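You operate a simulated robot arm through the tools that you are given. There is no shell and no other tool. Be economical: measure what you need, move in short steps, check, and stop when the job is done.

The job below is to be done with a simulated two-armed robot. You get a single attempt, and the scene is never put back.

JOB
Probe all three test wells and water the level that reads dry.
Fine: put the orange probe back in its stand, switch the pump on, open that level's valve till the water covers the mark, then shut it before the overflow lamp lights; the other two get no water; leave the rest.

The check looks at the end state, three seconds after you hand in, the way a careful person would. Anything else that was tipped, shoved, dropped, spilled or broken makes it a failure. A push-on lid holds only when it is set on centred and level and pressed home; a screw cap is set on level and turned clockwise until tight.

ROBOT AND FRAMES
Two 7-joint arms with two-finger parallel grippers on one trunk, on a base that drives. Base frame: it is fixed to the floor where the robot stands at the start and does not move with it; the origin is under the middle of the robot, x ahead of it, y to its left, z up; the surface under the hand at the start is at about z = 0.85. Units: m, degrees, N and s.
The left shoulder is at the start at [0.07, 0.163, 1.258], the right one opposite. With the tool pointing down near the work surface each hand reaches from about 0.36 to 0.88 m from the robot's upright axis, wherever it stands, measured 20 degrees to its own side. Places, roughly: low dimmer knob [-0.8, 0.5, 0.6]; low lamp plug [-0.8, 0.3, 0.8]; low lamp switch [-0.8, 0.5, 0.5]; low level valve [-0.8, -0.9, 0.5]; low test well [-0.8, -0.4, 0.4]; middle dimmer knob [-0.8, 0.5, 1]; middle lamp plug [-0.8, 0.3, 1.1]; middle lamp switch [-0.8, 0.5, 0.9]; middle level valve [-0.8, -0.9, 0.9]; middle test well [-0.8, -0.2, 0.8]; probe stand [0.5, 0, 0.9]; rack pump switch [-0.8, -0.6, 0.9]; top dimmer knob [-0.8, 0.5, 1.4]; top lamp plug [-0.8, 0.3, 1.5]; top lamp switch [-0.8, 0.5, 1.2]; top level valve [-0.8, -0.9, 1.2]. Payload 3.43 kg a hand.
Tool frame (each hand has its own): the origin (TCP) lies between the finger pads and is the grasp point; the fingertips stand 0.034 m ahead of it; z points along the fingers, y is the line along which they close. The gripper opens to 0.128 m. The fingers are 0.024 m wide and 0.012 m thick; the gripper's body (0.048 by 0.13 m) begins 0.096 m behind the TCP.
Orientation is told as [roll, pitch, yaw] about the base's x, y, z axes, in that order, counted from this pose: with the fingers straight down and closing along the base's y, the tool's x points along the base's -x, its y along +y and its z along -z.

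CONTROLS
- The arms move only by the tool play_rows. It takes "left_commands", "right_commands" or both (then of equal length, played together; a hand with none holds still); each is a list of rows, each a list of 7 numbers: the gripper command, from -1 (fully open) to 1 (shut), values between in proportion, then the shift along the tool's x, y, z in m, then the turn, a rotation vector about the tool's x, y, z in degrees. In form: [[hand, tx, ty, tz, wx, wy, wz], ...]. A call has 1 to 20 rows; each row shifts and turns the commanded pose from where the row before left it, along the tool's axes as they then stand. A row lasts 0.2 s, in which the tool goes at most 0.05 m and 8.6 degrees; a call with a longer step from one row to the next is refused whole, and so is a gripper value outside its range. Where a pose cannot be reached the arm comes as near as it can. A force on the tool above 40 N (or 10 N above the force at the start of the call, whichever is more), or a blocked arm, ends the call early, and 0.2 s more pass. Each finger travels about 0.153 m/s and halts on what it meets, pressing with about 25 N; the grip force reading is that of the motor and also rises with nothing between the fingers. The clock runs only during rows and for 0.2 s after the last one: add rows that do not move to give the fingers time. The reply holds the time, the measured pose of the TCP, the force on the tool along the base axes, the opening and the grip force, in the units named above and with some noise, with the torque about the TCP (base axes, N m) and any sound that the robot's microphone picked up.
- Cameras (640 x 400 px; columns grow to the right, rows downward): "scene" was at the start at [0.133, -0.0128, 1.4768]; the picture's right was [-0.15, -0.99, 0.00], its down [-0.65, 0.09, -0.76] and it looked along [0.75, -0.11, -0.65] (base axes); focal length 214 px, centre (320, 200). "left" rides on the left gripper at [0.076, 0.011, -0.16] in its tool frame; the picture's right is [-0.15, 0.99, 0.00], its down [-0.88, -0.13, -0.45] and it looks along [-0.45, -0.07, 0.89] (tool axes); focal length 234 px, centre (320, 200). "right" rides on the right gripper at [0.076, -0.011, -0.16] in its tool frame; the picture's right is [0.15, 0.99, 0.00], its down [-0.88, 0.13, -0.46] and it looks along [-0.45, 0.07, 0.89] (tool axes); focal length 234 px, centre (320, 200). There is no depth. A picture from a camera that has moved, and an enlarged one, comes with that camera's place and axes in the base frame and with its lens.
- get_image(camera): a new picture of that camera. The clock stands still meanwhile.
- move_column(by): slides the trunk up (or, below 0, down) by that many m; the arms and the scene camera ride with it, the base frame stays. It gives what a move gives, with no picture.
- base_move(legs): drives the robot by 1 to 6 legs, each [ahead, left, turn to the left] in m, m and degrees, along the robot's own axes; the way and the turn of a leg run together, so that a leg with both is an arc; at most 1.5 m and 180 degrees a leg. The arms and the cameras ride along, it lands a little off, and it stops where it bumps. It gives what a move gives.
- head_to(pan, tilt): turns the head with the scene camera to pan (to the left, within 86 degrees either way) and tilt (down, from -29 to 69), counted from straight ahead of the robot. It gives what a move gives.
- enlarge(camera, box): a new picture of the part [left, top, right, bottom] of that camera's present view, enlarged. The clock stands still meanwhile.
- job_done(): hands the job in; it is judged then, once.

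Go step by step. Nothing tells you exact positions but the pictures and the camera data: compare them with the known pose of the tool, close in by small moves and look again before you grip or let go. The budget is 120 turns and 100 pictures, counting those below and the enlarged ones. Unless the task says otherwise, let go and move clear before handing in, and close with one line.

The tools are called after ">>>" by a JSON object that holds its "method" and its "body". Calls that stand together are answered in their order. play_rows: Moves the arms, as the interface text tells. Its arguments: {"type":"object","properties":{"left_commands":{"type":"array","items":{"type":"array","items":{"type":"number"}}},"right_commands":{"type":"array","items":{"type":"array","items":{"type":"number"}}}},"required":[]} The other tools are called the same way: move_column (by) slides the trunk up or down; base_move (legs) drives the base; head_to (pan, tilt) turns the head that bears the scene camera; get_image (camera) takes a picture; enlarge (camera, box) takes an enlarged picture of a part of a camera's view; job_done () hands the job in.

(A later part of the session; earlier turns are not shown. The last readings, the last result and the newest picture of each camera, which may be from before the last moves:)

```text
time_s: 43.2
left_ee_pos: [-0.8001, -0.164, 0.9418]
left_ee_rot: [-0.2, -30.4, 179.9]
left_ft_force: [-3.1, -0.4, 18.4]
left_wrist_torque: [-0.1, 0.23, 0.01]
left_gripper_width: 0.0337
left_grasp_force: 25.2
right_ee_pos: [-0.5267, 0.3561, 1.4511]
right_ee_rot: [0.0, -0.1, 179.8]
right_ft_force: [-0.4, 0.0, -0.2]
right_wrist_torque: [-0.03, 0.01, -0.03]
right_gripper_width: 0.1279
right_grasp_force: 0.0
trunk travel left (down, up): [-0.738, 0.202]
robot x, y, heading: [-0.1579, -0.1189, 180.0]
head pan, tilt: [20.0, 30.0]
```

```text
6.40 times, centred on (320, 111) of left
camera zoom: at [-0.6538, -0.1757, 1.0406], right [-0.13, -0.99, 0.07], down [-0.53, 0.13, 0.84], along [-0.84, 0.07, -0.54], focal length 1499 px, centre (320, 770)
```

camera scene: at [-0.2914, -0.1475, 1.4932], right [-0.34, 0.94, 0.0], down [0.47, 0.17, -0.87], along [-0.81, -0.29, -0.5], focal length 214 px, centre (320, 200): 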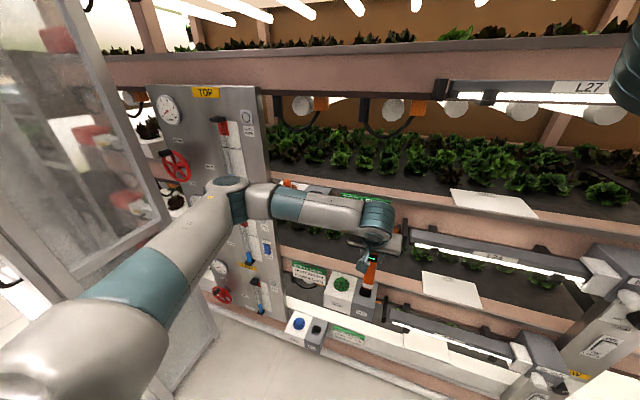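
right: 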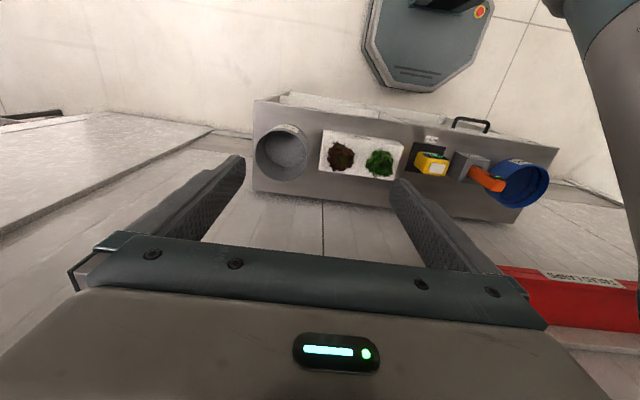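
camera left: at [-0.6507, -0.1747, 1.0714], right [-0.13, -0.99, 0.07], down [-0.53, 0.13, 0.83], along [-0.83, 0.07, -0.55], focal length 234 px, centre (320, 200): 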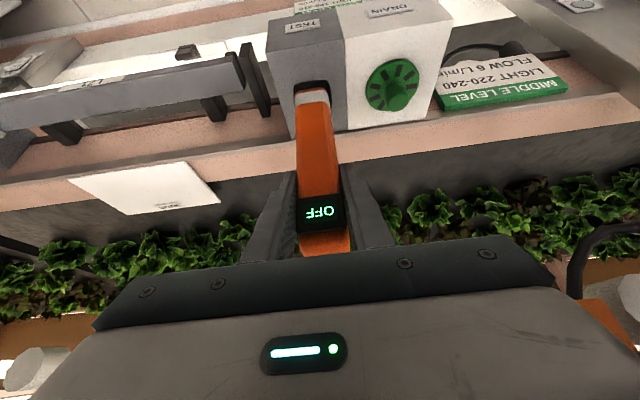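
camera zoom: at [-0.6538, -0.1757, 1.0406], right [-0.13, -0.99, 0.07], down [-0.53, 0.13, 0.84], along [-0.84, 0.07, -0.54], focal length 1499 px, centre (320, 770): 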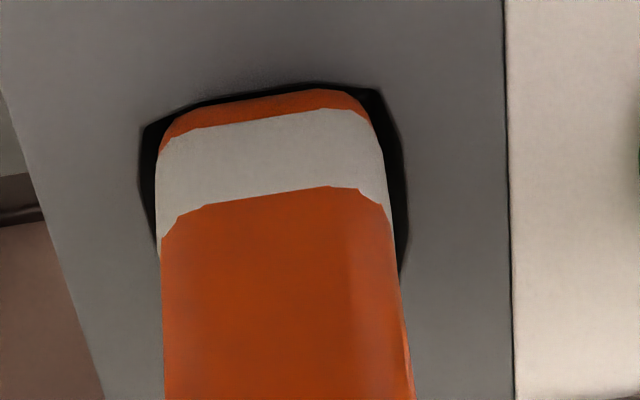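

Not clear whether the tip is on the rim or already inside. I'll relieve the press and bring the right hand's camera round for a side view.

>>> {"method": "play_rows", "body": {"left_commands": [[1, -0.0015, 0, -0.0026, 0, 0, 0], [1, 0, 0, 0, 0, 0, 0], [1, 0, 0, 0, 0, 0, 0], [1, 0, 0, 0, 0, 0, 0], [1, 0, 0, 0, 0, 0, 0], [1, 0, 0, 0, 0, 0, 0], [1, 0, 0, 0, 0, 0, 0], [1, 0, 0, 0, 0, 0, 0], [1, 0, 0, 0, 0, 0, 0], [1, 0, 0, 0, 0, 0, 0], [1, 0, 0, 0, 0, 0, 0], [1, 0, 0, 0, 0, 0, 0]], "right_commands": [[0, -0.0061, 0.0209, 0.0422, 0, 0, 0], [0, -0.0061, 0.0209, 0.0422, 0, 0, 0], [0, -0.0061, 0.0209, 0.0422, 0, 0, 0], [0, -0.0061, 0.0209, 0.0422, 0, 0, 0], [0, -0.0061, 0.0209, 0.0422, 0, 0, 0], [0, -0.0061, 0.0209, 0.0422, 0, 0, 0], [0, -0.0061, 0.0209, 0.0422, 0, 0, 0], [0, -0.0061, 0.0209, 0.0422, 0, 0, 0], [0, -0.0061, 0.0209, 0.0422, 0, 0, 0], [0, -0.0061, 0.0209, 0.0422, 0, 0, 0], [0, -0.0061, 0.0209, 0.0422, 0, 0, 0], [0, -0.0061, 0.0209, 0.0422, 0, 0, 0]]}}

>>> {"method": "play_rows", "body": {"right_commands": [[0, 0, 0, 0, -7.8, 0, 0], [0, 0, 0, 0, -7.8, 0, 0], [0, 0, 0, 0, -7.8, 0, 0], [0, 0, 0, 0, -7.8, 0, 0], [0, 0, 0, 0, -7.8, 0, 0], [0, 0, 0, 0, -7.8, 0, 0], [0, 0, 0, 0, -7.8, 0, 0], [0, 0, 0, 0, -7.8, 0, 0], [0, 0, 0, 0, -7.8, 0, 0]]}}

>>> {"method": "get_image", "body": {"camera": "right"}}

```text
time_s: 45.8
left_ee_pos: [-0.8007, -0.1636, 0.9422]
left_ee_rot: [-0.1, -30.0, 179.7]
left_ft_force: [0.0, -0.7, -1.1]
left_wrist_torque: [-0.03, -0.02, -0.02]
left_gripper_width: 0.0336
left_grasp_force: 24.6
right_ee_pos: [-0.5815, 0.2917, 0.9765]
right_ee_rot: [0.0, 0.1, 179.7]
right_ft_force: [0.3, -0.9, 0.0]
right_wrist_torque: [-0.03, -0.05, -0.02]
right_gripper_width: 0.064
right_grasp_force: 0.0
right hand out of reach, approached as far as the arm can: row 5, 6, 7, 8, 9, 10, 11, 12
trunk travel left (down, up): [-0.738, 0.202]
robot x, y, heading: [-0.1538, -0.115, 179.6]
head pan, tilt: [20.0, 30.0]
```

```text
time_s: 47.8
left_ee_pos: [-0.8013, -0.1627, 0.9435]
left_ee_rot: [-0.1, -30.0, 179.8]
left_ft_force: [0.4, -0.2, -0.6]
left_wrist_torque: [-0.02, -0.01, -0.02]
left_gripper_width: 0.0335
left_grasp_force: 24.6
right_ee_pos: [-0.5805, 0.2914, 0.9787]
right_ee_rot: [70.5, 0.0, 179.8]
right_ft_force: [0.1, 0.4, 0.3]
right_wrist_torque: [-0.04, 0.0, -0.02]
right_gripper_width: 0.0637
right_grasp_force: 0.1
trunk travel left (down, up): [-0.738, 0.202]
robot x, y, heading: [-0.1526, -0.1161, 179.5]
head pan, tilt: [20.0, 30.0]
```

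```text
63 pictures are left
camera right: at [-0.5032, 0.4446, 1.0207], right [0.15, -0.33, 0.93], down [-0.88, 0.39, 0.28], along [-0.45, -0.86, -0.24], focal length 234 px, centre (320, 200)
```

right: 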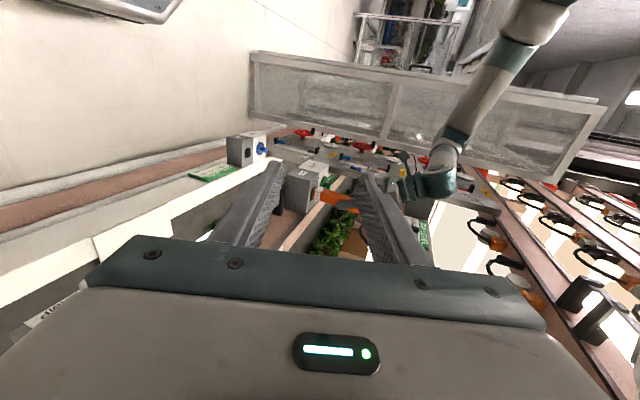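

>>> {"method": "enlarge", "body": {"camera": "right", "box": [270, 165, 430, 265]}}

```text
4.00 times, centred on (350, 215) of right
camera zoom: at [-0.5032, 0.4446, 1.0207], right [0.15, -0.33, 0.93], down [-0.88, 0.39, 0.28], along [-0.45, -0.86, -0.24], focal length 937 px, centre (200, 140)
```

zoom: 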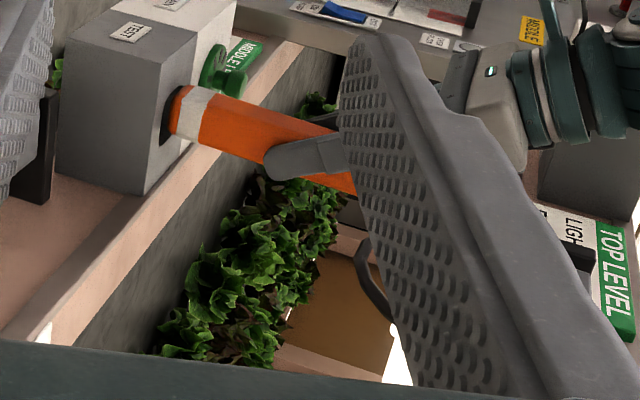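

>>> {"method": "enlarge", "body": {"camera": "right", "box": [280, 165, 360, 215]}}

```text
8.00 times, centred on (320, 190) of right
camera zoom: at [-0.5032, 0.4446, 1.0207], right [0.15, -0.33, 0.93], down [-0.88, 0.39, 0.28], along [-0.45, -0.86, -0.24], focal length 1873 px, centre (320, 280)
```

zoom: 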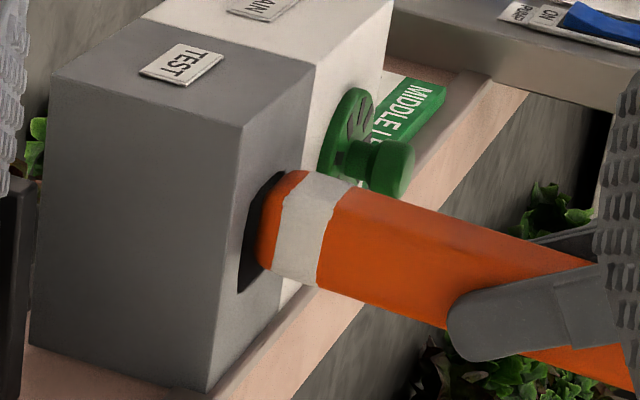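

The side view shows the tip just at the front edge of the hole, with a lean of about 2°. I'll lift slightly, straighten it, shift towards the rack and go down.

>>> {"method": "play_rows", "body": {"left_commands": [[1, -0.002, 0, -0.00346, 0, 0, 0], [1, -0.0013, 0, 0.0007, 0, -2, 0], [1, 0, 0, 0, 0, 0, 0], [1, 0.002, 0, 0.00346, 0, 0, 0], [1, 0.002, 0, 0.00346, 0, 0, 0], [1, 0.002, 0, 0.00346, 0, 0, 0], [1, 0, 0, 0, 0, 0, 0]]}}

>>> {"method": "enlarge", "body": {"camera": "right", "box": [280, 165, 360, 215]}}

```text
time_s: 49.4
left_ee_pos: [-0.8033, -0.1648, 0.9343]
left_ee_rot: [-0.1, -32.1, 179.9]
left_ft_force: [0.7, 0.4, -1.1]
left_wrist_torque: [0.0, -0.02, -0.04]
left_gripper_width: 0.0336
left_grasp_force: 25.5
right_ee_pos: [-0.5802, 0.29, 0.9786]
right_ee_rot: [70.3, 0.0, 179.7]
right_ft_force: [0.0, -0.3, -1.0]
right_wrist_torque: [-0.04, 0.0, 0.01]
right_gripper_width: 0.0639
right_grasp_force: 0.2
trunk travel left (down, up): [-0.738, 0.202]
robot x, y, heading: [-0.157, -0.116, 179.9]
head pan, tilt: [20.0, 30.0]
```

```text
8.00 times, centred on (320, 190) of right
camera zoom: at [-0.5033, 0.4433, 1.0215], right [0.15, -0.34, 0.93], down [-0.88, 0.39, 0.28], along [-0.45, -0.86, -0.24], focal length 1873 px, centre (320, 280)
```

zoom: 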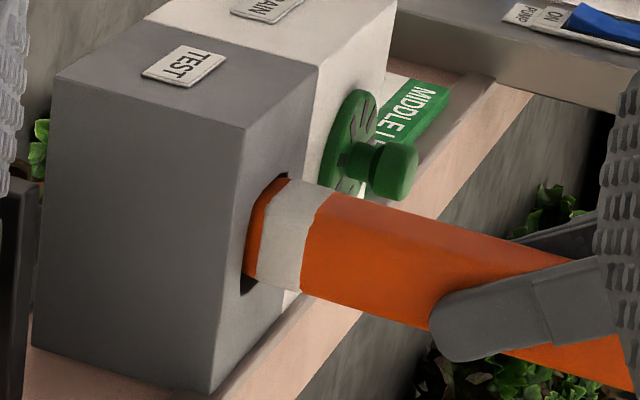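

It's entering freely, with no force. Continuing down.

>>> {"method": "play_rows", "body": {"left_commands": [[1, 0.0025, 0, 0.0043, 0, 0, 0], [1, 0.0025, 0, 0.0043, 0, 0, 0], [1, 0.0025, 0, 0.0043, 0, 0, 0], [1, 0, 0, 0, 0, 0, 0]]}}

>>> {"method": "enlarge", "body": {"camera": "left", "box": [240, 90, 400, 250]}}

>>> {"method": "enlarge", "body": {"camera": "right", "box": [280, 165, 360, 215]}}

```text
time_s: 50.4
left_ee_pos: [-0.8025, -0.1641, 0.9193]
left_ee_rot: [-0.1, -32.2, 180.0]
left_ft_force: [1.4, 0.5, -0.9]
left_wrist_torque: [0.0, 0.01, 0.03]
left_gripper_width: 0.0336
left_grasp_force: 25.0
right_ee_pos: [-0.5797, 0.2904, 0.9794]
right_ee_rot: [70.2, 0.1, 179.7]
right_ft_force: [-0.3, -0.3, 0.9]
right_wrist_torque: [0.03, 0.01, 0.0]
right_gripper_width: 0.0639
right_grasp_force: 0.2
trunk travel left (down, up): [-0.738, 0.202]
robot x, y, heading: [-0.1565, -0.1177, 179.7]
head pan, tilt: [20.0, 30.0]
```

```text
2.50 times, centred on (320, 170) of left
camera zoom: at [-0.6522, -0.1766, 1.0139], right [-0.13, -0.99, 0.08], down [-0.5, 0.13, 0.85], along [-0.85, 0.07, -0.52], focal length 585 px, centre (320, 275)
```

zoom: 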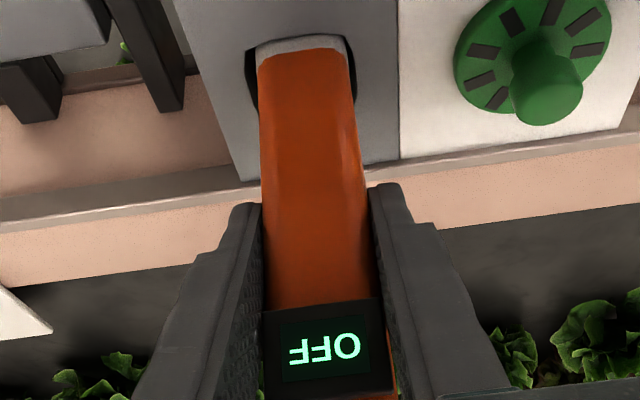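

```text
8.00 times, centred on (320, 190) of right
camera zoom: at [-0.5033, 0.4433, 1.0216], right [0.15, -0.34, 0.93], down [-0.88, 0.39, 0.28], along [-0.45, -0.86, -0.24], focal length 1873 px, centre (320, 280)
```

zoom: 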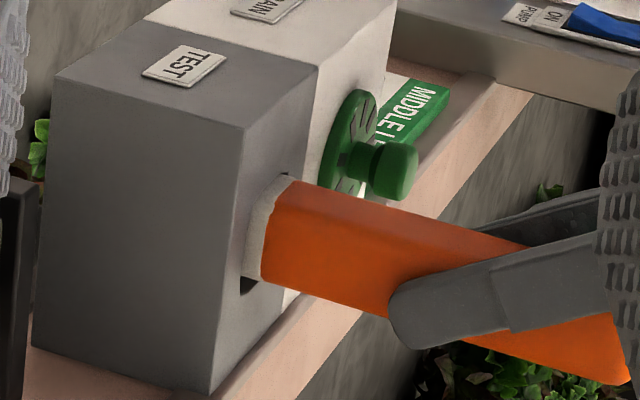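

>>> {"method": "play_rows", "body": {"left_commands": [[1, 0.0027, 0, 0.0042, 0, 0, 0], [1, 0.0027, 0, 0.0042, 0, 0, 0], [1, 0.0027, 0, 0.0042, 0, 0, 0], [1, 0.0027, 0, 0.0042, 0, 0, 0], [1, 0.0027, 0, 0.0042, 0, 0, 0], [1, 0, 0, 0, 0, 0, 0]]}}

>>> {"method": "enlarge", "body": {"camera": "left", "box": [240, 90, 400, 250]}}

```text
time_s: 51.8
left_ee_pos: [-0.8028, -0.1653, 0.8933]
left_ee_rot: [0.0, -32.1, 179.9]
left_ft_force: [-0.4, -0.5, -1.0]
left_wrist_torque: [0.01, 0.01, 0.0]
left_gripper_width: 0.0334
left_grasp_force: 25.0
right_ee_pos: [-0.5799, 0.2893, 0.9798]
right_ee_rot: [70.2, 0.0, 179.8]
right_ft_force: [-0.3, 0.0, -0.2]
right_wrist_torque: [-0.01, 0.02, -0.01]
right_gripper_width: 0.064
right_grasp_force: 0.1
trunk travel left (down, up): [-0.738, 0.202]
robot x, y, heading: [-0.1527, -0.1168, 179.8]
head pan, tilt: [20.0, 30.0]
```

```text
2.50 times, centred on (320, 170) of left
camera zoom: at [-0.6527, -0.1766, 0.989], right [-0.13, -0.99, 0.08], down [-0.5, 0.13, 0.85], along [-0.85, 0.07, -0.51], focal length 585 px, centre (320, 275)
```

zoom: 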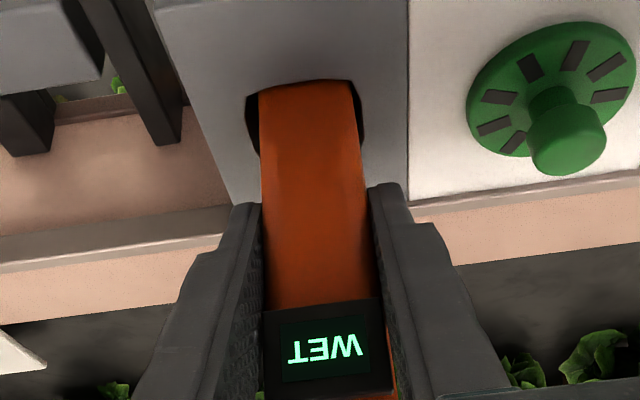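

Middle reads WET, and its entry pose is now my calibration. The box tops look spaced 0.35 m apart. I'll withdraw, back off and go for the top well.

>>> {"method": "play_rows", "body": {"left_commands": [[1, -0.0106, 0, -0.01696, 0, 0, 0], [1, -0.0106, 0, -0.01696, 0, 0, 0], [1, -0.0106, 0, -0.01696, 0, 0, 0], [1, -0.0106, 0, -0.01696, 0, 0, 0], [1, -0.0106, 0, -0.01696, 0, 0, 0], [1, 0.0339, 0, -0.0212, 0, 0, 0], [1, 0.0339, 0, -0.0212, 0, 0, 0], [1, 0.0339, 0, -0.0212, 0, 0, 0], [1, 0.0254, 0, -0.0159, 0, 0, 0], [1, 0, 0.0305, 0, 0, 0, 0], [1, 0, 0.0305, 0, 0, 0, 0], [1, 0, 0.0305, 0, 0, 0, 0], [1, 0, 0.0305, 0, 0, 0, 0], [1, 0, 0.0305, 0, 0, 0, 0], [1, 0, 0.0305, 0, 0, 0, 0], [1, 0, 0, 0, 0, 0, 0]]}}

>>> {"method": "move_column", "body": {"by": 0.195}}

>>> {"method": "get_image", "body": {"camera": "left"}}

>>> {"method": "get_image", "body": {"camera": "right"}}

```text
time_s: 55.2
left_ee_pos: [-0.6577, -0.3478, 0.9937]
left_ee_rot: [0.0, -32.0, 179.7]
left_ft_force: [0.1, -0.6, -0.9]
left_wrist_torque: [-0.05, 0.0, -0.02]
left_gripper_width: 0.0335
left_grasp_force: 24.8
left hand out of reach, approached as far as the arm can: row 15
right_ee_pos: [-0.5796, 0.2906, 0.9788]
right_ee_rot: [70.1, 0.1, 179.8]
right_ft_force: [-0.5, 0.3, 0.8]
right_wrist_torque: [-0.03, 0.02, -0.01]
right_gripper_width: 0.0639
right_grasp_force: 0.1
trunk travel left (down, up): [-0.738, 0.202]
robot x, y, heading: [-0.1527, -0.1166, 179.7]
head pan, tilt: [20.0, 30.0]
```

```text
time_s: 57.3
left_ee_pos: [-0.6563, -0.3486, 1.1892]
left_ee_rot: [0.0, -32.0, 179.9]
left_ft_force: [-0.8, -0.2, 0.5]
left_wrist_torque: [0.01, -0.02, -0.01]
left_gripper_width: 0.0333
left_grasp_force: 24.7
right_ee_pos: [-0.5801, 0.2898, 1.1741]
right_ee_rot: [70.2, -0.1, 179.8]
right_ft_force: [0.9, 0.7, 0.1]
right_wrist_torque: [0.02, 0.04, 0.04]
right_gripper_width: 0.064
right_grasp_force: 0.0
trunk travel left (down, up): [-0.933, 0.007]
robot x, y, heading: [-0.1589, -0.1141, 180.0]
head pan, tilt: [20.0, 30.0]
```

```text
56 pictures are left
camera left: at [-0.5067, -0.3607, 1.2834], right [-0.13, -0.99, 0.08], down [-0.51, 0.13, 0.85], along [-0.85, 0.07, -0.52], focal length 234 px, centre (320, 200)
```

left: 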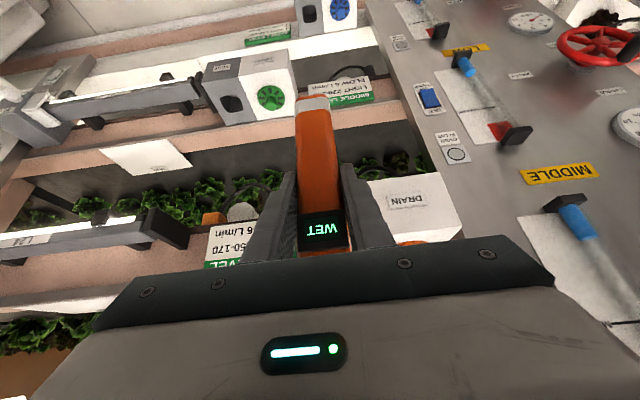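

```text
55 pictures are left
camera right: at [-0.5034, 0.4431, 1.2165], right [0.15, -0.34, 0.93], down [-0.88, 0.39, 0.28], along [-0.45, -0.86, -0.24], focal length 234 px, centre (320, 200)
```

right: 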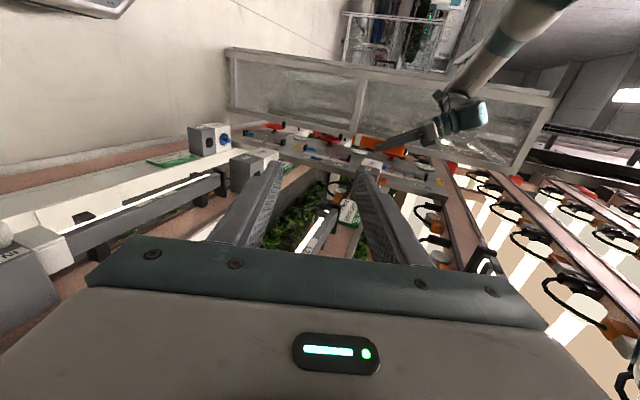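

The display keeps showing WET out of the well; I'll watch for whether it updates. Moving above the top well.

>>> {"method": "play_rows", "body": {"left_commands": [[1, -0.0186, 0, -0.0297, 0, 0, 0], [1, -0.0186, 0, -0.0297, 0, 0, 0], [1, -0.0186, 0, -0.0297, 0, 0, 0], [1, -0.0186, 0, -0.0297, 0, 0, 0], [1, -0.0297, 0, 0.0186, 0, 0, 0], [1, -0.0297, 0, 0.0186, 0, 0, 0], [1, -0.0297, 0, 0.0186, 0, 0, 0], [1, 0, 0, 0, 0, 0, 0]]}}

>>> {"method": "get_image", "body": {"camera": "left"}}

>>> {"method": "enlarge", "body": {"camera": "right", "box": [320, 100, 480, 200]}}

```text
time_s: 59.1
left_ee_pos: [-0.7671, -0.3468, 1.329]
left_ee_rot: [0.0, -32.0, 179.9]
left_ft_force: [0.1, -0.2, -1.5]
left_wrist_torque: [0.02, 0.01, -0.02]
left_gripper_width: 0.0336
left_grasp_force: 25.6
left hand out of reach, approached as far as the arm can: row 1
right_ee_pos: [-0.5795, 0.2891, 1.1739]
right_ee_rot: [70.2, -0.1, 179.8]
right_ft_force: [0.0, -0.6, -0.3]
right_wrist_torque: [0.0, -0.04, 0.01]
right_gripper_width: 0.0639
right_grasp_force: 0.0
trunk travel left (down, up): [-0.933, 0.007]
robot x, y, heading: [-0.1539, -0.1161, 179.7]
head pan, tilt: [20.0, 30.0]
```

```text
54 pictures are left
camera left: at [-0.6164, -0.3607, 1.4236], right [-0.13, -0.99, 0.08], down [-0.5, 0.13, 0.85], along [-0.85, 0.07, -0.52], focal length 234 px, centre (320, 200)
```

left: 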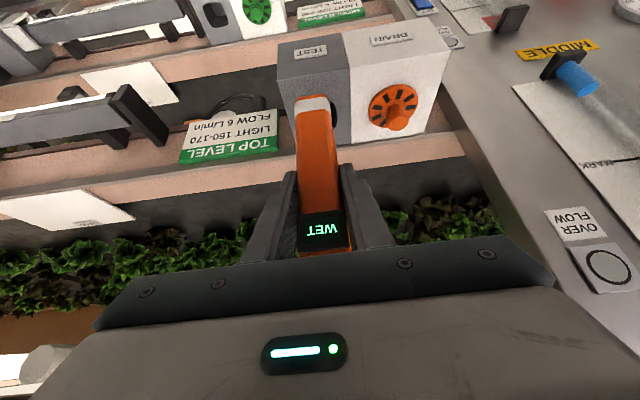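

```text
4.00 times, centred on (400, 150) of right
camera zoom: at [-0.5031, 0.443, 1.2168], right [0.15, -0.34, 0.93], down [-0.88, 0.39, 0.28], along [-0.45, -0.86, -0.24], focal length 937 px, centre (0, 400)
```

zoom: 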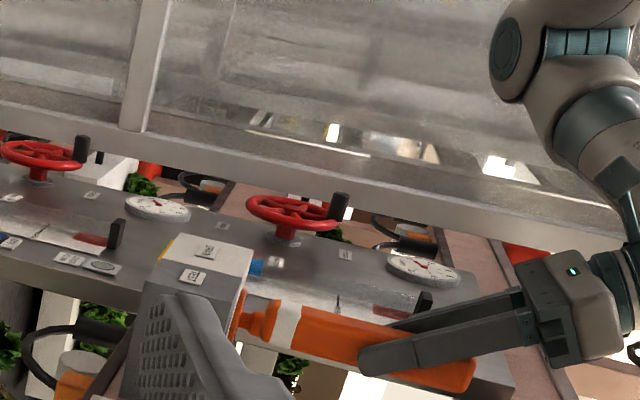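

>>> {"method": "play_rows", "body": {"left_commands": [[1, -0.0305, 0, 0.0191, 0, 0, 0], [1, 0.008, 0, 0.0127, 0, 0, 0], [1, 0.008, 0, 0.0127, 0, 0, 0], [1, 0, 0, 0, 0, 0, 0]]}}

>>> {"method": "enlarge", "body": {"camera": "left", "box": [270, 60, 370, 122]}}

>>> {"method": "enlarge", "body": {"camera": "right", "box": [350, 155, 430, 205]}}

```text
time_s: 60.1
left_ee_pos: [-0.8022, -0.3477, 1.3008]
left_ee_rot: [-0.1, -32.3, 179.9]
left_ft_force: [-0.1, -2.0, 12.7]
left_wrist_torque: [-0.01, 0.08, 0.02]
left_gripper_width: 0.0335
left_grasp_force: 25.2
right_ee_pos: [-0.5779, 0.2896, 1.1747]
right_ee_rot: [70.3, -0.1, 179.8]
right_ft_force: [1.1, 0.0, -0.3]
right_wrist_torque: [0.01, -0.03, -0.03]
right_gripper_width: 0.0641
right_grasp_force: 0.1
trunk travel left (down, up): [-0.933, 0.007]
robot x, y, heading: [-0.1589, -0.1157, 179.8]
head pan, tilt: [20.0, 30.0]
```

```text
6.40 times, centred on (320, 91) of left
camera zoom: at [-0.6512, -0.3598, 1.3956], right [-0.13, -0.99, 0.08], down [-0.5, 0.13, 0.86], along [-0.86, 0.07, -0.51], focal length 1499 px, centre (320, 898)
```

zoom: 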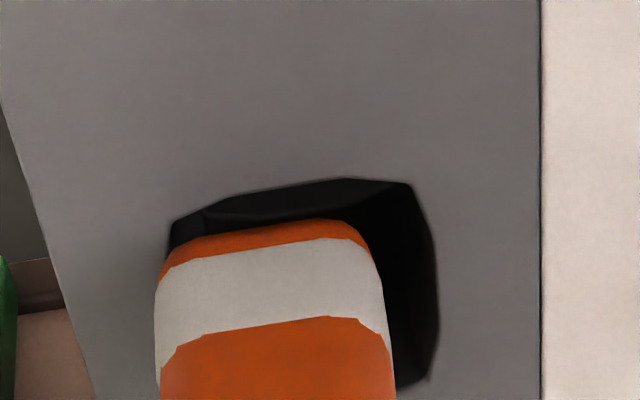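

```text
8.00 times, centred on (390, 180) of right
camera zoom: at [-0.5021, 0.4436, 1.2171], right [0.15, -0.34, 0.93], down [-0.88, 0.39, 0.28], along [-0.45, -0.86, -0.24], focal length 1873 px, centre (-240, 360)
```

zoom: 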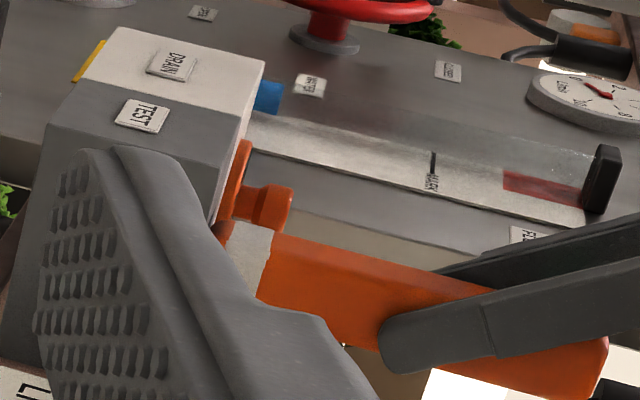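

It touched the rim lightly; the hole lies about 5 mm to -y and 4 mm nearer me. I'll lift, shift and check.

>>> {"method": "play_rows", "body": {"left_commands": [[1, -0.0042, 0, -0.0068, 0, 0, 0], [1, 0.0034, 0.0055, -0.0021, 0, 0, 0], [1, 0.0016, 0, 0.0025, 0, 0, 0], [1, 0, 0, 0, 0, 0, 0]]}}

>>> {"method": "enlarge", "body": {"camera": "left", "box": [270, 60, 370, 122]}}

```text
time_s: 61.1
left_ee_pos: [-0.7993, -0.3541, 1.3038]
left_ee_rot: [-0.1, -31.8, 179.9]
left_ft_force: [-0.5, -0.9, -1.4]
left_wrist_torque: [-0.01, 0.04, 0.01]
left_gripper_width: 0.0336
left_grasp_force: 25.4
right_ee_pos: [-0.5797, 0.2897, 1.174]
right_ee_rot: [70.3, 0.0, 179.8]
right_ft_force: [0.0, 0.2, -0.5]
right_wrist_torque: [0.02, 0.0, 0.04]
right_gripper_width: 0.0637
right_grasp_force: 0.1
trunk travel left (down, up): [-0.933, 0.007]
robot x, y, heading: [-0.156, -0.1175, 179.9]
head pan, tilt: [20.0, 30.0]
```

```text
6.40 times, centred on (320, 91) of left
camera zoom: at [-0.6496, -0.3658, 1.3986], right [-0.13, -0.99, 0.08], down [-0.51, 0.13, 0.85], along [-0.85, 0.07, -0.52], focal length 1499 px, centre (320, 898)
```

zoom: 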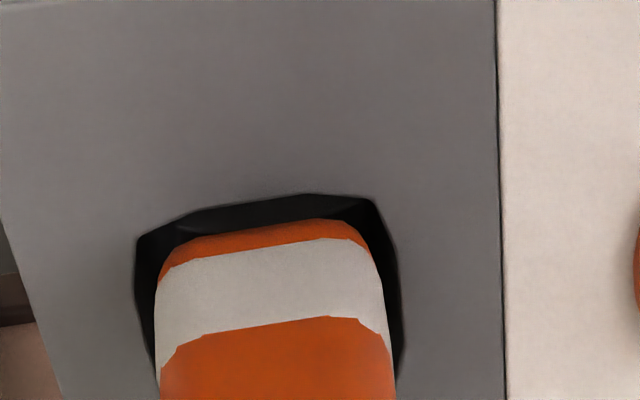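

>>> {"method": "play_rows", "body": {"left_commands": [[1, 0.0021, 0, 0.0034, 0, 0, 0], [1, 0.0021, 0, 0.0034, 0, 0, 0], [1, 0.0021, 0, 0.0034, 0, 0, 0], [1, 0.0021, 0, 0.0034, 0, 0, 0], [1, 0, 0, 0, 0, 0, 0]]}}

>>> {"method": "enlarge", "body": {"camera": "left", "box": [270, 60, 370, 122]}}

```text
time_s: 62.3
left_ee_pos: [-0.7983, -0.3525, 1.2893]
left_ee_rot: [-0.1, -32.1, 179.8]
left_ft_force: [-3.6, -1.0, 18.2]
left_wrist_torque: [-0.09, 0.14, -0.03]
left_gripper_width: 0.0337
left_grasp_force: 25.1
right_ee_pos: [-0.5786, 0.2913, 1.1743]
right_ee_rot: [70.3, 0.0, 179.8]
right_ft_force: [-0.1, -0.7, 0.5]
right_wrist_torque: [0.03, -0.03, 0.01]
right_gripper_width: 0.0638
right_grasp_force: 0.0
trunk travel left (down, up): [-0.933, 0.007]
robot x, y, heading: [-0.1552, -0.1165, 179.8]
head pan, tilt: [20.0, 30.0]
```

```text
6.40 times, centred on (320, 91) of left
camera zoom: at [-0.648, -0.3649, 1.3835], right [-0.13, -0.99, 0.08], down [-0.5, 0.13, 0.85], along [-0.85, 0.07, -0.51], focal length 1499 px, centre (320, 898)
```

zoom: 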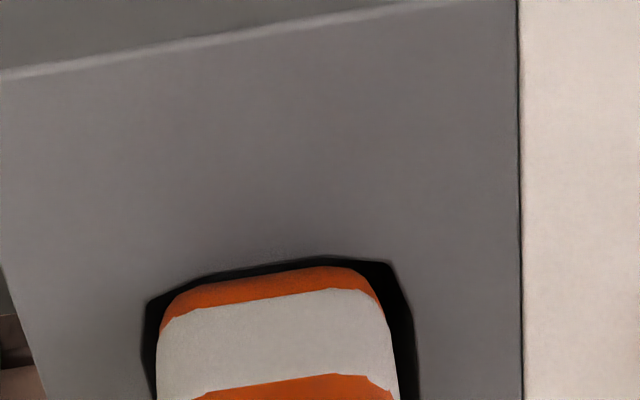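

Front-edge contact again, the same signature as before. I'll lift, shift 3.5 mm rackwards and descend.

>>> {"method": "play_rows", "body": {"left_commands": [[1, -0.0042, 0, -0.0068, 0, 0, 0], [1, -0.003, 0.0005, 0.0019, 0, 0, 0], [1, 0.0021, 0, 0.0034, 0, 0, 0], [1, 0.0021, 0, 0.0034, 0, 0, 0], [1, 0.0021, 0, 0.0034, 0, 0, 0], [1, 0.0021, 0, 0.0034, 0, 0, 0], [1, 0, 0, 0, 0, 0, 0]]}}

```text
time_s: 63.9
left_ee_pos: [-0.8041, -0.3545, 1.2795]
left_ee_rot: [-0.1, -31.9, 180.0]
left_ft_force: [-0.2, 0.1, -0.2]
left_wrist_torque: [0.02, -0.04, 0.0]
left_gripper_width: 0.0334
left_grasp_force: 25.8
right_ee_pos: [-0.5789, 0.2901, 1.1741]
right_ee_rot: [70.3, 0.0, 179.8]
right_ft_force: [0.0, 0.3, -0.5]
right_wrist_torque: [0.02, 0.01, 0.0]
right_gripper_width: 0.0639
right_grasp_force: 0.0
trunk travel left (down, up): [-0.933, 0.007]
robot x, y, heading: [-0.1541, -0.1197, 179.7]
head pan, tilt: [20.0, 30.0]
```

>>> {"method": "play_rows", "body": {"left_commands": [[1, 0.0026, 0, 0.0042, 0, 0, 0], [1, 0.0026, 0, 0.0042, 0, 0, 0], [1, 0.0026, 0, 0.0042, 0, 0, 0], [1, 0.0026, 0, 0.0042, 0, 0, 0], [1, 0.0026, 0, 0.0042, 0, 0, 0], [1, 0.0026, 0, 0.0042, 0, 0, 0], [1, 0.0026, 0, 0.0042, 0, 0, 0], [1, 0.0026, 0, 0.0042, 0, 0, 0], [1, 0, 0, 0, 0, 0, 0]]}}

>>> {"method": "enlarge", "body": {"camera": "left", "box": [240, 100, 400, 260]}}

```text
time_s: 65.9
left_ee_pos: [-0.803, -0.354, 1.2395]
left_ee_rot: [-0.2, -32.0, 180.0]
left_ft_force: [0.1, 0.0, -0.6]
left_wrist_torque: [-0.01, -0.04, 0.01]
left_gripper_width: 0.0334
left_grasp_force: 25.0
right_ee_pos: [-0.581, 0.29, 1.1744]
right_ee_rot: [70.3, -0.1, 179.8]
right_ft_force: [0.4, 0.4, 0.3]
right_wrist_torque: [-0.02, 0.0, 0.0]
right_gripper_width: 0.0642
right_grasp_force: 0.0
trunk travel left (down, up): [-0.933, 0.007]
robot x, y, heading: [-0.1552, -0.1166, 179.6]
head pan, tilt: [20.0, 30.0]
```

```text
2.50 times, centred on (320, 180) of left
camera zoom: at [-0.6524, -0.3665, 1.3346], right [-0.13, -0.99, 0.08], down [-0.51, 0.13, 0.85], along [-0.85, 0.07, -0.52], focal length 585 px, centre (320, 250)
```

zoom: 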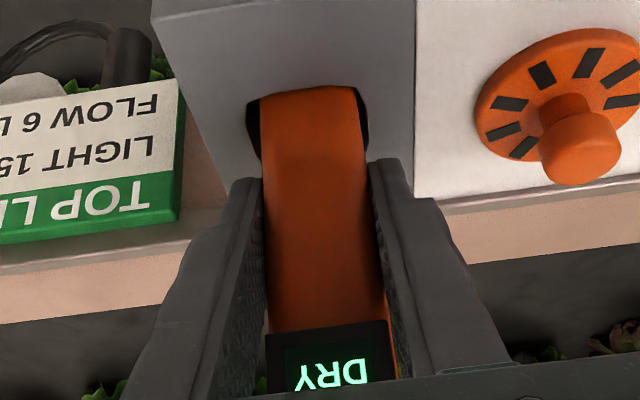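

Top reads DRY. I'll withdraw, stow the right hand, and go on to the low well.

>>> {"method": "play_rows", "body": {"left_commands": [[1, -0.0106, 0, -0.01696, 0, 0, 0], [1, -0.0106, 0, -0.01696, 0, 0, 0], [1, -0.0106, 0, -0.01696, 0, 0, 0], [1, -0.0106, 0, -0.01696, 0, 0, 0], [1, -0.0106, 0, -0.01696, 0, 0, 0], [1, 0.0339, 0, -0.0212, 0, 0, 0], [1, 0.0339, 0, -0.0212, 0, 0, 0], [1, 0.0339, 0, -0.0212, 0, 0, 0], [1, 0.0254, 0, -0.0159, 0, 0, 0], [1, 0, 0, 0, 0, 0, 0], [1, 0.0225, 0, 0.036, 0, 0, 0], [1, 0.0225, 0, 0.036, 0, 0, 0], [1, 0.0225, 0, 0.036, 0, 0, 0], [1, 0.0225, 0, 0.036, 0, 0, 0], [1, 0, 0, 0, 0, 0, 0]], "right_commands": [[0, 0, 0, 0, 7.8, 0, 0], [0, 0, 0, 0, 7.8, 0, 0], [0, 0, 0, 0, 7.8, 0, 0], [0, 0, 0, 0, 7.8, 0, 0], [0, 0, 0, 0, 7.8, 0, 0], [0, 0, 0, 0, 7.8, 0, 0], [0, 0, 0, 0, 7.8, 0, 0], [0, 0, 0, 0, 7.8, 0, 0], [0, 0, 0, 0, 7.8, 0, 0], [0, 0.02, 0, -0.04, 0, 0, 0], [0, 0.02, 0, -0.04, 0, 0, 0], [0, 0.02, 0, -0.04, 0, 0, 0], [0, 0.02, 0, -0.04, 0, 0, 0], [0, 0.02, 0, -0.04, 0, 0, 0], [0, 0, 0, 0, 0, 0, 0]]}}

>>> {"method": "move_column", "body": {"by": -0.4}}

>>> {"method": "get_image", "body": {"camera": "left"}}

>>> {"method": "get_image", "body": {"camera": "scene"}}

```text
time_s: 69.0
left_ee_pos: [-0.662, -0.3546, 1.1693]
left_ee_rot: [-0.1, -31.7, 179.8]
left_ft_force: [-0.3, 0.0, -0.6]
left_wrist_torque: [-0.01, -0.03, -0.01]
left_gripper_width: 0.0336
left_grasp_force: 25.3
left hand out of reach, approached as far as the arm can: row 11
right_ee_pos: [-0.4557, 0.2939, 1.3238]
right_ee_rot: [0.9, 11.6, 177.9]
right_ft_force: [-0.3, 0.1, 0.0]
right_wrist_torque: [-0.01, -0.03, -0.01]
right_gripper_width: 0.0639
right_grasp_force: 0.1
trunk travel left (down, up): [-0.933, 0.007]
robot x, y, heading: [-0.1523, -0.118, 179.8]
head pan, tilt: [20.0, 30.0]
stopped in row 15 (right hand): the arm was blocked; the commanded pose is now the measured one
```

```text
time_s: 72.8
left_ee_pos: [-0.658, -0.3539, 0.7714]
left_ee_rot: [0.0, -31.8, 179.8]
left_ft_force: [-0.6, 0.3, -1.0]
left_wrist_torque: [0.02, -0.01, 0.0]
left_gripper_width: 0.0332
left_grasp_force: 25.2
right_ee_pos: [-0.4542, 0.2943, 0.9246]
right_ee_rot: [0.9, 11.4, 177.8]
right_ft_force: [-0.4, 0.7, -0.9]
right_wrist_torque: [0.01, 0.0, 0.03]
right_gripper_width: 0.0638
right_grasp_force: 0.0
trunk travel left (down, up): [-0.533, 0.407]
robot x, y, heading: [-0.1557, -0.1191, 179.6]
head pan, tilt: [20.0, 30.0]
```

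```text
47 pictures are left
camera left: at [-0.5088, -0.3658, 0.866], right [-0.13, -0.99, 0.08], down [-0.51, 0.13, 0.85], along [-0.85, 0.07, -0.52], focal length 234 px, centre (320, 200)
```

left: 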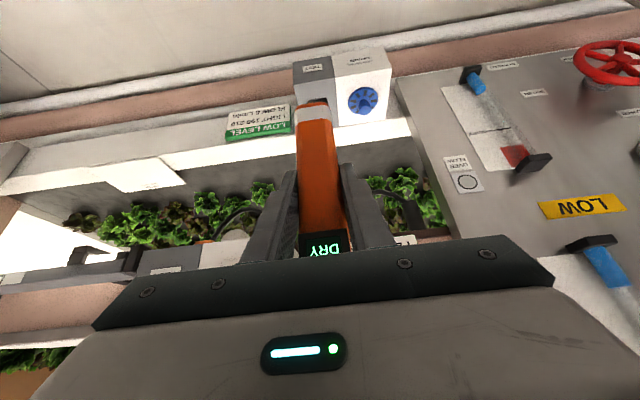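

```text
46 pictures are left
camera scene: at [-0.2912, -0.1473, 1.2882], right [-0.34, 0.94, 0.0], down [0.47, 0.17, -0.87], along [-0.81, -0.29, -0.5], focal length 214 px, centre (320, 200)
```

scene: 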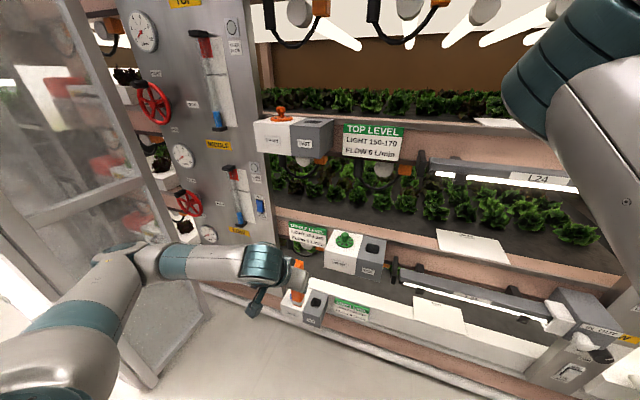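

>>> {"method": "move_column", "body": {"by": -0.15}}

>>> {"method": "play_rows", "body": {"left_commands": [[1, -0.0305, 0, 0.0191, 0, 0, 0], [1, -0.0305, 0, 0.0191, 0, 0, 0], [1, -0.0305, 0, 0.0191, 0, 0, 0], [1, 0, 0, 0, 0, 0, 0]]}}

>>> {"method": "enlarge", "body": {"camera": "left", "box": [240, 50, 400, 150]}}

```text
time_s: 74.6
left_ee_pos: [-0.6582, -0.3529, 0.6211]
left_ee_rot: [-0.1, -31.8, 179.9]
left_ft_force: [1.4, 0.3, -2.0]
left_wrist_torque: [0.0, -0.03, -0.02]
left_gripper_width: 0.0336
left_grasp_force: 25.6
right_ee_pos: [-0.4547, 0.2954, 0.7748]
right_ee_rot: [0.9, 11.4, 177.9]
right_ft_force: [-0.7, 0.2, -0.1]
right_wrist_torque: [0.0, 0.03, 0.02]
right_gripper_width: 0.064
right_grasp_force: 0.1
trunk travel left (down, up): [-0.383, 0.557]
robot x, y, heading: [-0.1558, -0.1151, 179.8]
head pan, tilt: [20.0, 30.0]
```

```text
time_s: 75.6
left_ee_pos: [-0.7678, -0.3526, 0.6202]
left_ee_rot: [-0.1, -31.8, 179.7]
left_ft_force: [-0.1, 0.3, -1.0]
left_wrist_torque: [-0.02, 0.02, 0.04]
left_gripper_width: 0.0334
left_grasp_force: 25.0
right_ee_pos: [-0.4533, 0.2946, 0.7749]
right_ee_rot: [0.9, 11.3, 177.9]
right_ft_force: [0.2, -0.5, 0.2]
right_wrist_torque: [0.0, -0.01, 0.0]
right_gripper_width: 0.0639
right_grasp_force: 0.1
trunk travel left (down, up): [-0.383, 0.557]
robot x, y, heading: [-0.1588, -0.1174, 179.8]
head pan, tilt: [20.0, 30.0]
```

```text
4.00 times, centred on (320, 100) of left
camera zoom: at [-0.6176, -0.3647, 0.7149], right [-0.13, -0.99, 0.08], down [-0.51, 0.13, 0.85], along [-0.85, 0.07, -0.52], focal length 937 px, centre (320, 600)
```

zoom: 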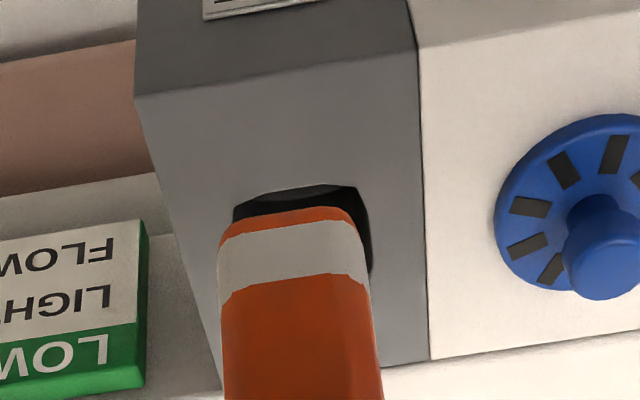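

>>> {"method": "play_rows", "body": {"left_commands": [[1, -0.0297, 0.005, 0.0186, 0, 0, 0], [1, 0.0053, 0, 0.0085, 0, 0, 0], [1, 0.0053, 0, 0.0085, 0, 0, 0], [1, 0, 0, 0, 0, 0, 0]]}}

>>> {"method": "enlarge", "body": {"camera": "left", "box": [260, 70, 380, 145]}}

```text
time_s: 76.6
left_ee_pos: [-0.7999, -0.3582, 0.6008]
left_ee_rot: [0.0, -31.8, 180.0]
left_ft_force: [0.8, -0.6, -0.2]
left_wrist_torque: [0.02, 0.0, -0.04]
left_gripper_width: 0.0336
left_grasp_force: 25.2
right_ee_pos: [-0.4538, 0.2949, 0.7745]
right_ee_rot: [0.9, 11.4, 177.9]
right_ft_force: [0.1, -0.7, -0.1]
right_wrist_torque: [0.07, 0.02, 0.04]
right_gripper_width: 0.064
right_grasp_force: 0.1
trunk travel left (down, up): [-0.383, 0.557]
robot x, y, heading: [-0.1539, -0.1166, 179.7]
head pan, tilt: [20.0, 30.0]
```

```text
5.33 times, centred on (320, 108) of left
camera zoom: at [-0.6509, -0.3703, 0.6954], right [-0.13, -0.99, 0.08], down [-0.51, 0.13, 0.85], along [-0.85, 0.07, -0.52], focal length 1249 px, centre (320, 693)
```

zoom: 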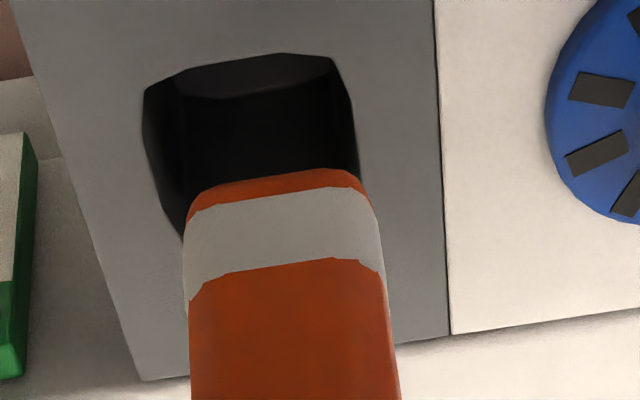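

>>> {"method": "play_rows", "body": {"left_commands": [[1, -0.0018, -0.005, 0.0011, 0, 0, 0], [1, 0.0029, 0, 0.0047, 0, 0, 0], [1, 0.0029, 0, 0.0047, 0, 0, 0], [1, 0, 0, 0, 0, 0, 0]]}}

>>> {"method": "enlarge", "body": {"camera": "left", "box": [260, 70, 380, 145]}}

```text
time_s: 77.6
left_ee_pos: [-0.8049, -0.3543, 0.5887]
left_ee_rot: [-0.1, -31.9, 179.8]
left_ft_force: [0.2, 0.2, -0.8]
left_wrist_torque: [0.01, 0.01, -0.01]
left_gripper_width: 0.0335
left_grasp_force: 24.9
right_ee_pos: [-0.4531, 0.2964, 0.7743]
right_ee_rot: [0.9, 11.3, 177.9]
right_ft_force: [-0.4, 0.4, -0.2]
right_wrist_torque: [0.03, 0.02, -0.03]
right_gripper_width: 0.0643
right_grasp_force: 0.0
trunk travel left (down, up): [-0.383, 0.557]
robot x, y, heading: [-0.1573, -0.1155, 179.9]
head pan, tilt: [20.0, 30.0]
```

```text
5.33 times, centred on (320, 108) of left
camera zoom: at [-0.6541, -0.3655, 0.6839], right [-0.13, -0.99, 0.08], down [-0.51, 0.13, 0.85], along [-0.85, 0.07, -0.52], focal length 1249 px, centre (320, 693)
```

zoom: 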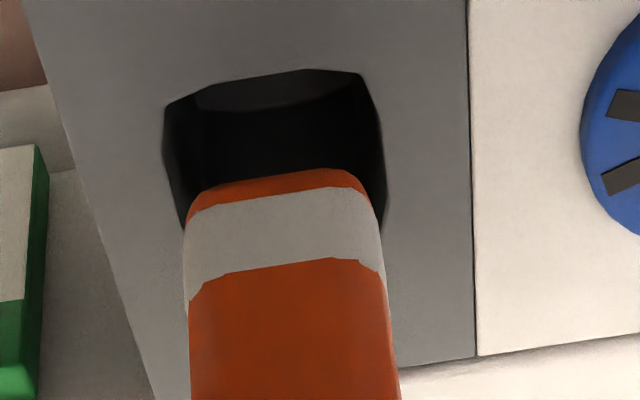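

>>> {"method": "play_rows", "body": {"left_commands": [[1, 0.0021, -0.0012, 0.0034, 0, 0, 0], [1, 0.0021, 0, 0.0034, 0, 0, 0], [1, 0.0021, 0, 0.0034, 0, 0, 0], [1, 0, 0, 0, 0, 0, 0]]}}

>>> {"method": "enlarge", "body": {"camera": "left", "box": [260, 80, 380, 155]}}

```text
time_s: 78.6
left_ee_pos: [-0.8021, -0.351, 0.5759]
left_ee_rot: [-0.2, -31.8, 179.8]
left_ft_force: [0.4, -0.1, -0.8]
left_wrist_torque: [0.01, -0.03, -0.01]
left_gripper_width: 0.0334
left_grasp_force: 25.1
right_ee_pos: [-0.4548, 0.2952, 0.7751]
right_ee_rot: [0.9, 11.4, 177.9]
right_ft_force: [-0.3, -0.4, 0.4]
right_wrist_torque: [-0.01, 0.02, -0.04]
right_gripper_width: 0.064
right_grasp_force: 0.1
trunk travel left (down, up): [-0.383, 0.557]
robot x, y, heading: [-0.1511, -0.1189, 179.7]
head pan, tilt: [20.0, 30.0]
```

```text
5.33 times, centred on (320, 118) of left
camera zoom: at [-0.6533, -0.364, 0.672], right [-0.13, -0.99, 0.08], down [-0.51, 0.13, 0.85], along [-0.85, 0.07, -0.52], focal length 1249 px, centre (320, 640)
```

zoom: 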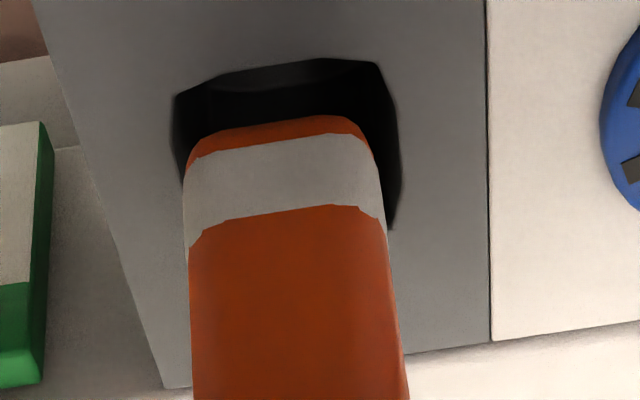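

>>> {"method": "play_rows", "body": {"left_commands": [[1, 0.0021, 0.0013, 0.0034, 0, 0, 0], [1, 0.0021, 0, 0.0034, 0, 0, 0], [1, 0, 0, 0, 0, 0, 0]]}}

>>> {"method": "enlarge", "body": {"camera": "left", "box": [260, 80, 380, 155]}}

```text
time_s: 79.4
left_ee_pos: [-0.8037, -0.3536, 0.5677]
left_ee_rot: [0.0, -31.7, 179.8]
left_ft_force: [0.6, 0.9, -1.4]
left_wrist_torque: [0.01, 0.01, -0.03]
left_gripper_width: 0.0337
left_grasp_force: 25.2
right_ee_pos: [-0.4543, 0.2967, 0.7739]
right_ee_rot: [0.9, 11.5, 177.9]
right_ft_force: [0.8, -0.7, 0.8]
right_wrist_torque: [0.04, 0.02, 0.03]
right_gripper_width: 0.0639
right_grasp_force: 0.0
trunk travel left (down, up): [-0.383, 0.557]
robot x, y, heading: [-0.1569, -0.1156, 179.7]
head pan, tilt: [20.0, 30.0]
```

```text
5.33 times, centred on (320, 118) of left
camera zoom: at [-0.6539, -0.3656, 0.664], right [-0.13, -0.99, 0.08], down [-0.51, 0.13, 0.85], along [-0.85, 0.07, -0.52], focal length 1249 px, centre (320, 640)
```

zoom: 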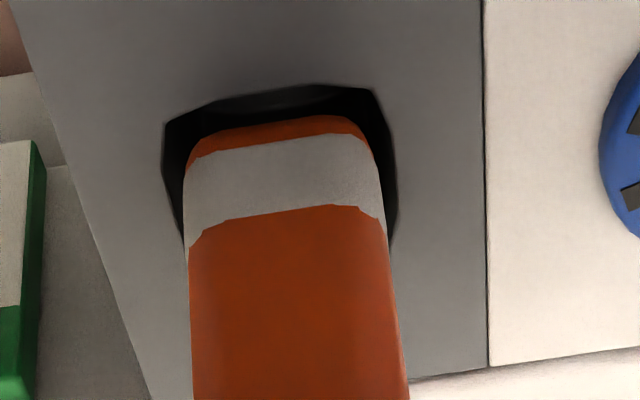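

>>> {"method": "play_rows", "body": {"left_commands": [[1, -0.0026, 0, 0.0016, 0, 0, 0], [1, 0.0021, 0, 0.0034, 0, 0, 0], [1, 0.0021, 0, 0.0034, 0, 0, 0], [1, 0.0021, 0, 0.0034, 0, 0, 0], [1, 0, 0, 0, 0, 0, 0]]}}

```text
time_s: 80.6
left_ee_pos: [-0.8073, -0.3525, 0.5577]
left_ee_rot: [0.0, -31.8, 179.9]
left_ft_force: [-0.2, 0.5, -0.8]
left_wrist_torque: [-0.02, -0.04, 0.02]
left_gripper_width: 0.0337
left_grasp_force: 24.9
right_ee_pos: [-0.4529, 0.2952, 0.7751]
right_ee_rot: [0.9, 11.4, 177.9]
right_ft_force: [0.5, 0.1, -1.0]
right_wrist_torque: [0.01, 0.01, -0.02]
right_gripper_width: 0.0639
right_grasp_force: 0.1
trunk travel left (down, up): [-0.383, 0.557]
robot x, y, heading: [-0.1526, -0.1167, 180.0]
head pan, tilt: [20.0, 30.0]
```

No contact force, so I'll continue down.

>>> {"method": "play_rows", "body": {"left_commands": [[1, 0.0026, 0, 0.0042, 0, 0, 0], [1, 0.0026, 0, 0.0042, 0, 0, 0], [1, 0.0026, 0, 0.0042, 0, 0, 0], [1, 0, 0, 0, 0, 0, 0]]}}

>>> {"method": "play_rows", "body": {"left_commands": [[1, 0.0026, 0, 0.0042, 0, 0, 0], [1, 0.0026, 0, 0.0042, 0, 0, 0], [1, 0.0026, 0, 0.0042, 0, 0, 0], [1, 0.0026, 0, 0.0042, 0, 0, 0], [1, 0, 0, 0, 0, 0, 0]]}}

>>> {"method": "enlarge", "body": {"camera": "left", "box": [240, 100, 400, 260]}}

```text
time_s: 81.6
left_ee_pos: [-0.8069, -0.3533, 0.5424]
left_ee_rot: [-0.1, -31.7, 179.9]
left_ft_force: [0.3, 0.0, -0.8]
left_wrist_torque: [0.03, -0.03, 0.0]
left_gripper_width: 0.0338
left_grasp_force: 25.2
right_ee_pos: [-0.4549, 0.2957, 0.7748]
right_ee_rot: [0.9, 11.4, 178.0]
right_ft_force: [-0.1, 0.0, 0.2]
right_wrist_torque: [-0.01, 0.0, 0.0]
right_gripper_width: 0.0641
right_grasp_force: 0.1
trunk travel left (down, up): [-0.383, 0.557]
robot x, y, heading: [-0.1541, -0.1196, 179.6]
head pan, tilt: [20.0, 30.0]
```

```text
time_s: 82.8
left_ee_pos: [-0.8067, -0.3515, 0.5215]
left_ee_rot: [-0.2, -31.7, 179.7]
left_ft_force: [-0.7, -1.1, -0.6]
left_wrist_torque: [0.02, 0.02, 0.02]
left_gripper_width: 0.0336
left_grasp_force: 24.9
right_ee_pos: [-0.4528, 0.2947, 0.7744]
right_ee_rot: [0.9, 11.4, 177.9]
right_ft_force: [-0.3, 0.8, -1.3]
right_wrist_torque: [0.01, 0.0, -0.04]
right_gripper_width: 0.0638
right_grasp_force: 0.1
trunk travel left (down, up): [-0.383, 0.557]
robot x, y, heading: [-0.153, -0.1142, 179.8]
head pan, tilt: [20.0, 30.0]
```

```text
2.50 times, centred on (320, 180) of left
camera zoom: at [-0.6572, -0.3643, 0.6172], right [-0.13, -0.99, 0.08], down [-0.51, 0.13, 0.85], along [-0.85, 0.07, -0.52], focal length 585 px, centre (320, 250)
```

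zoom: 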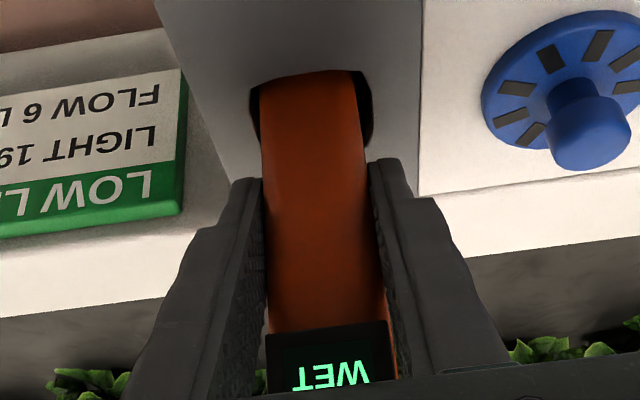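

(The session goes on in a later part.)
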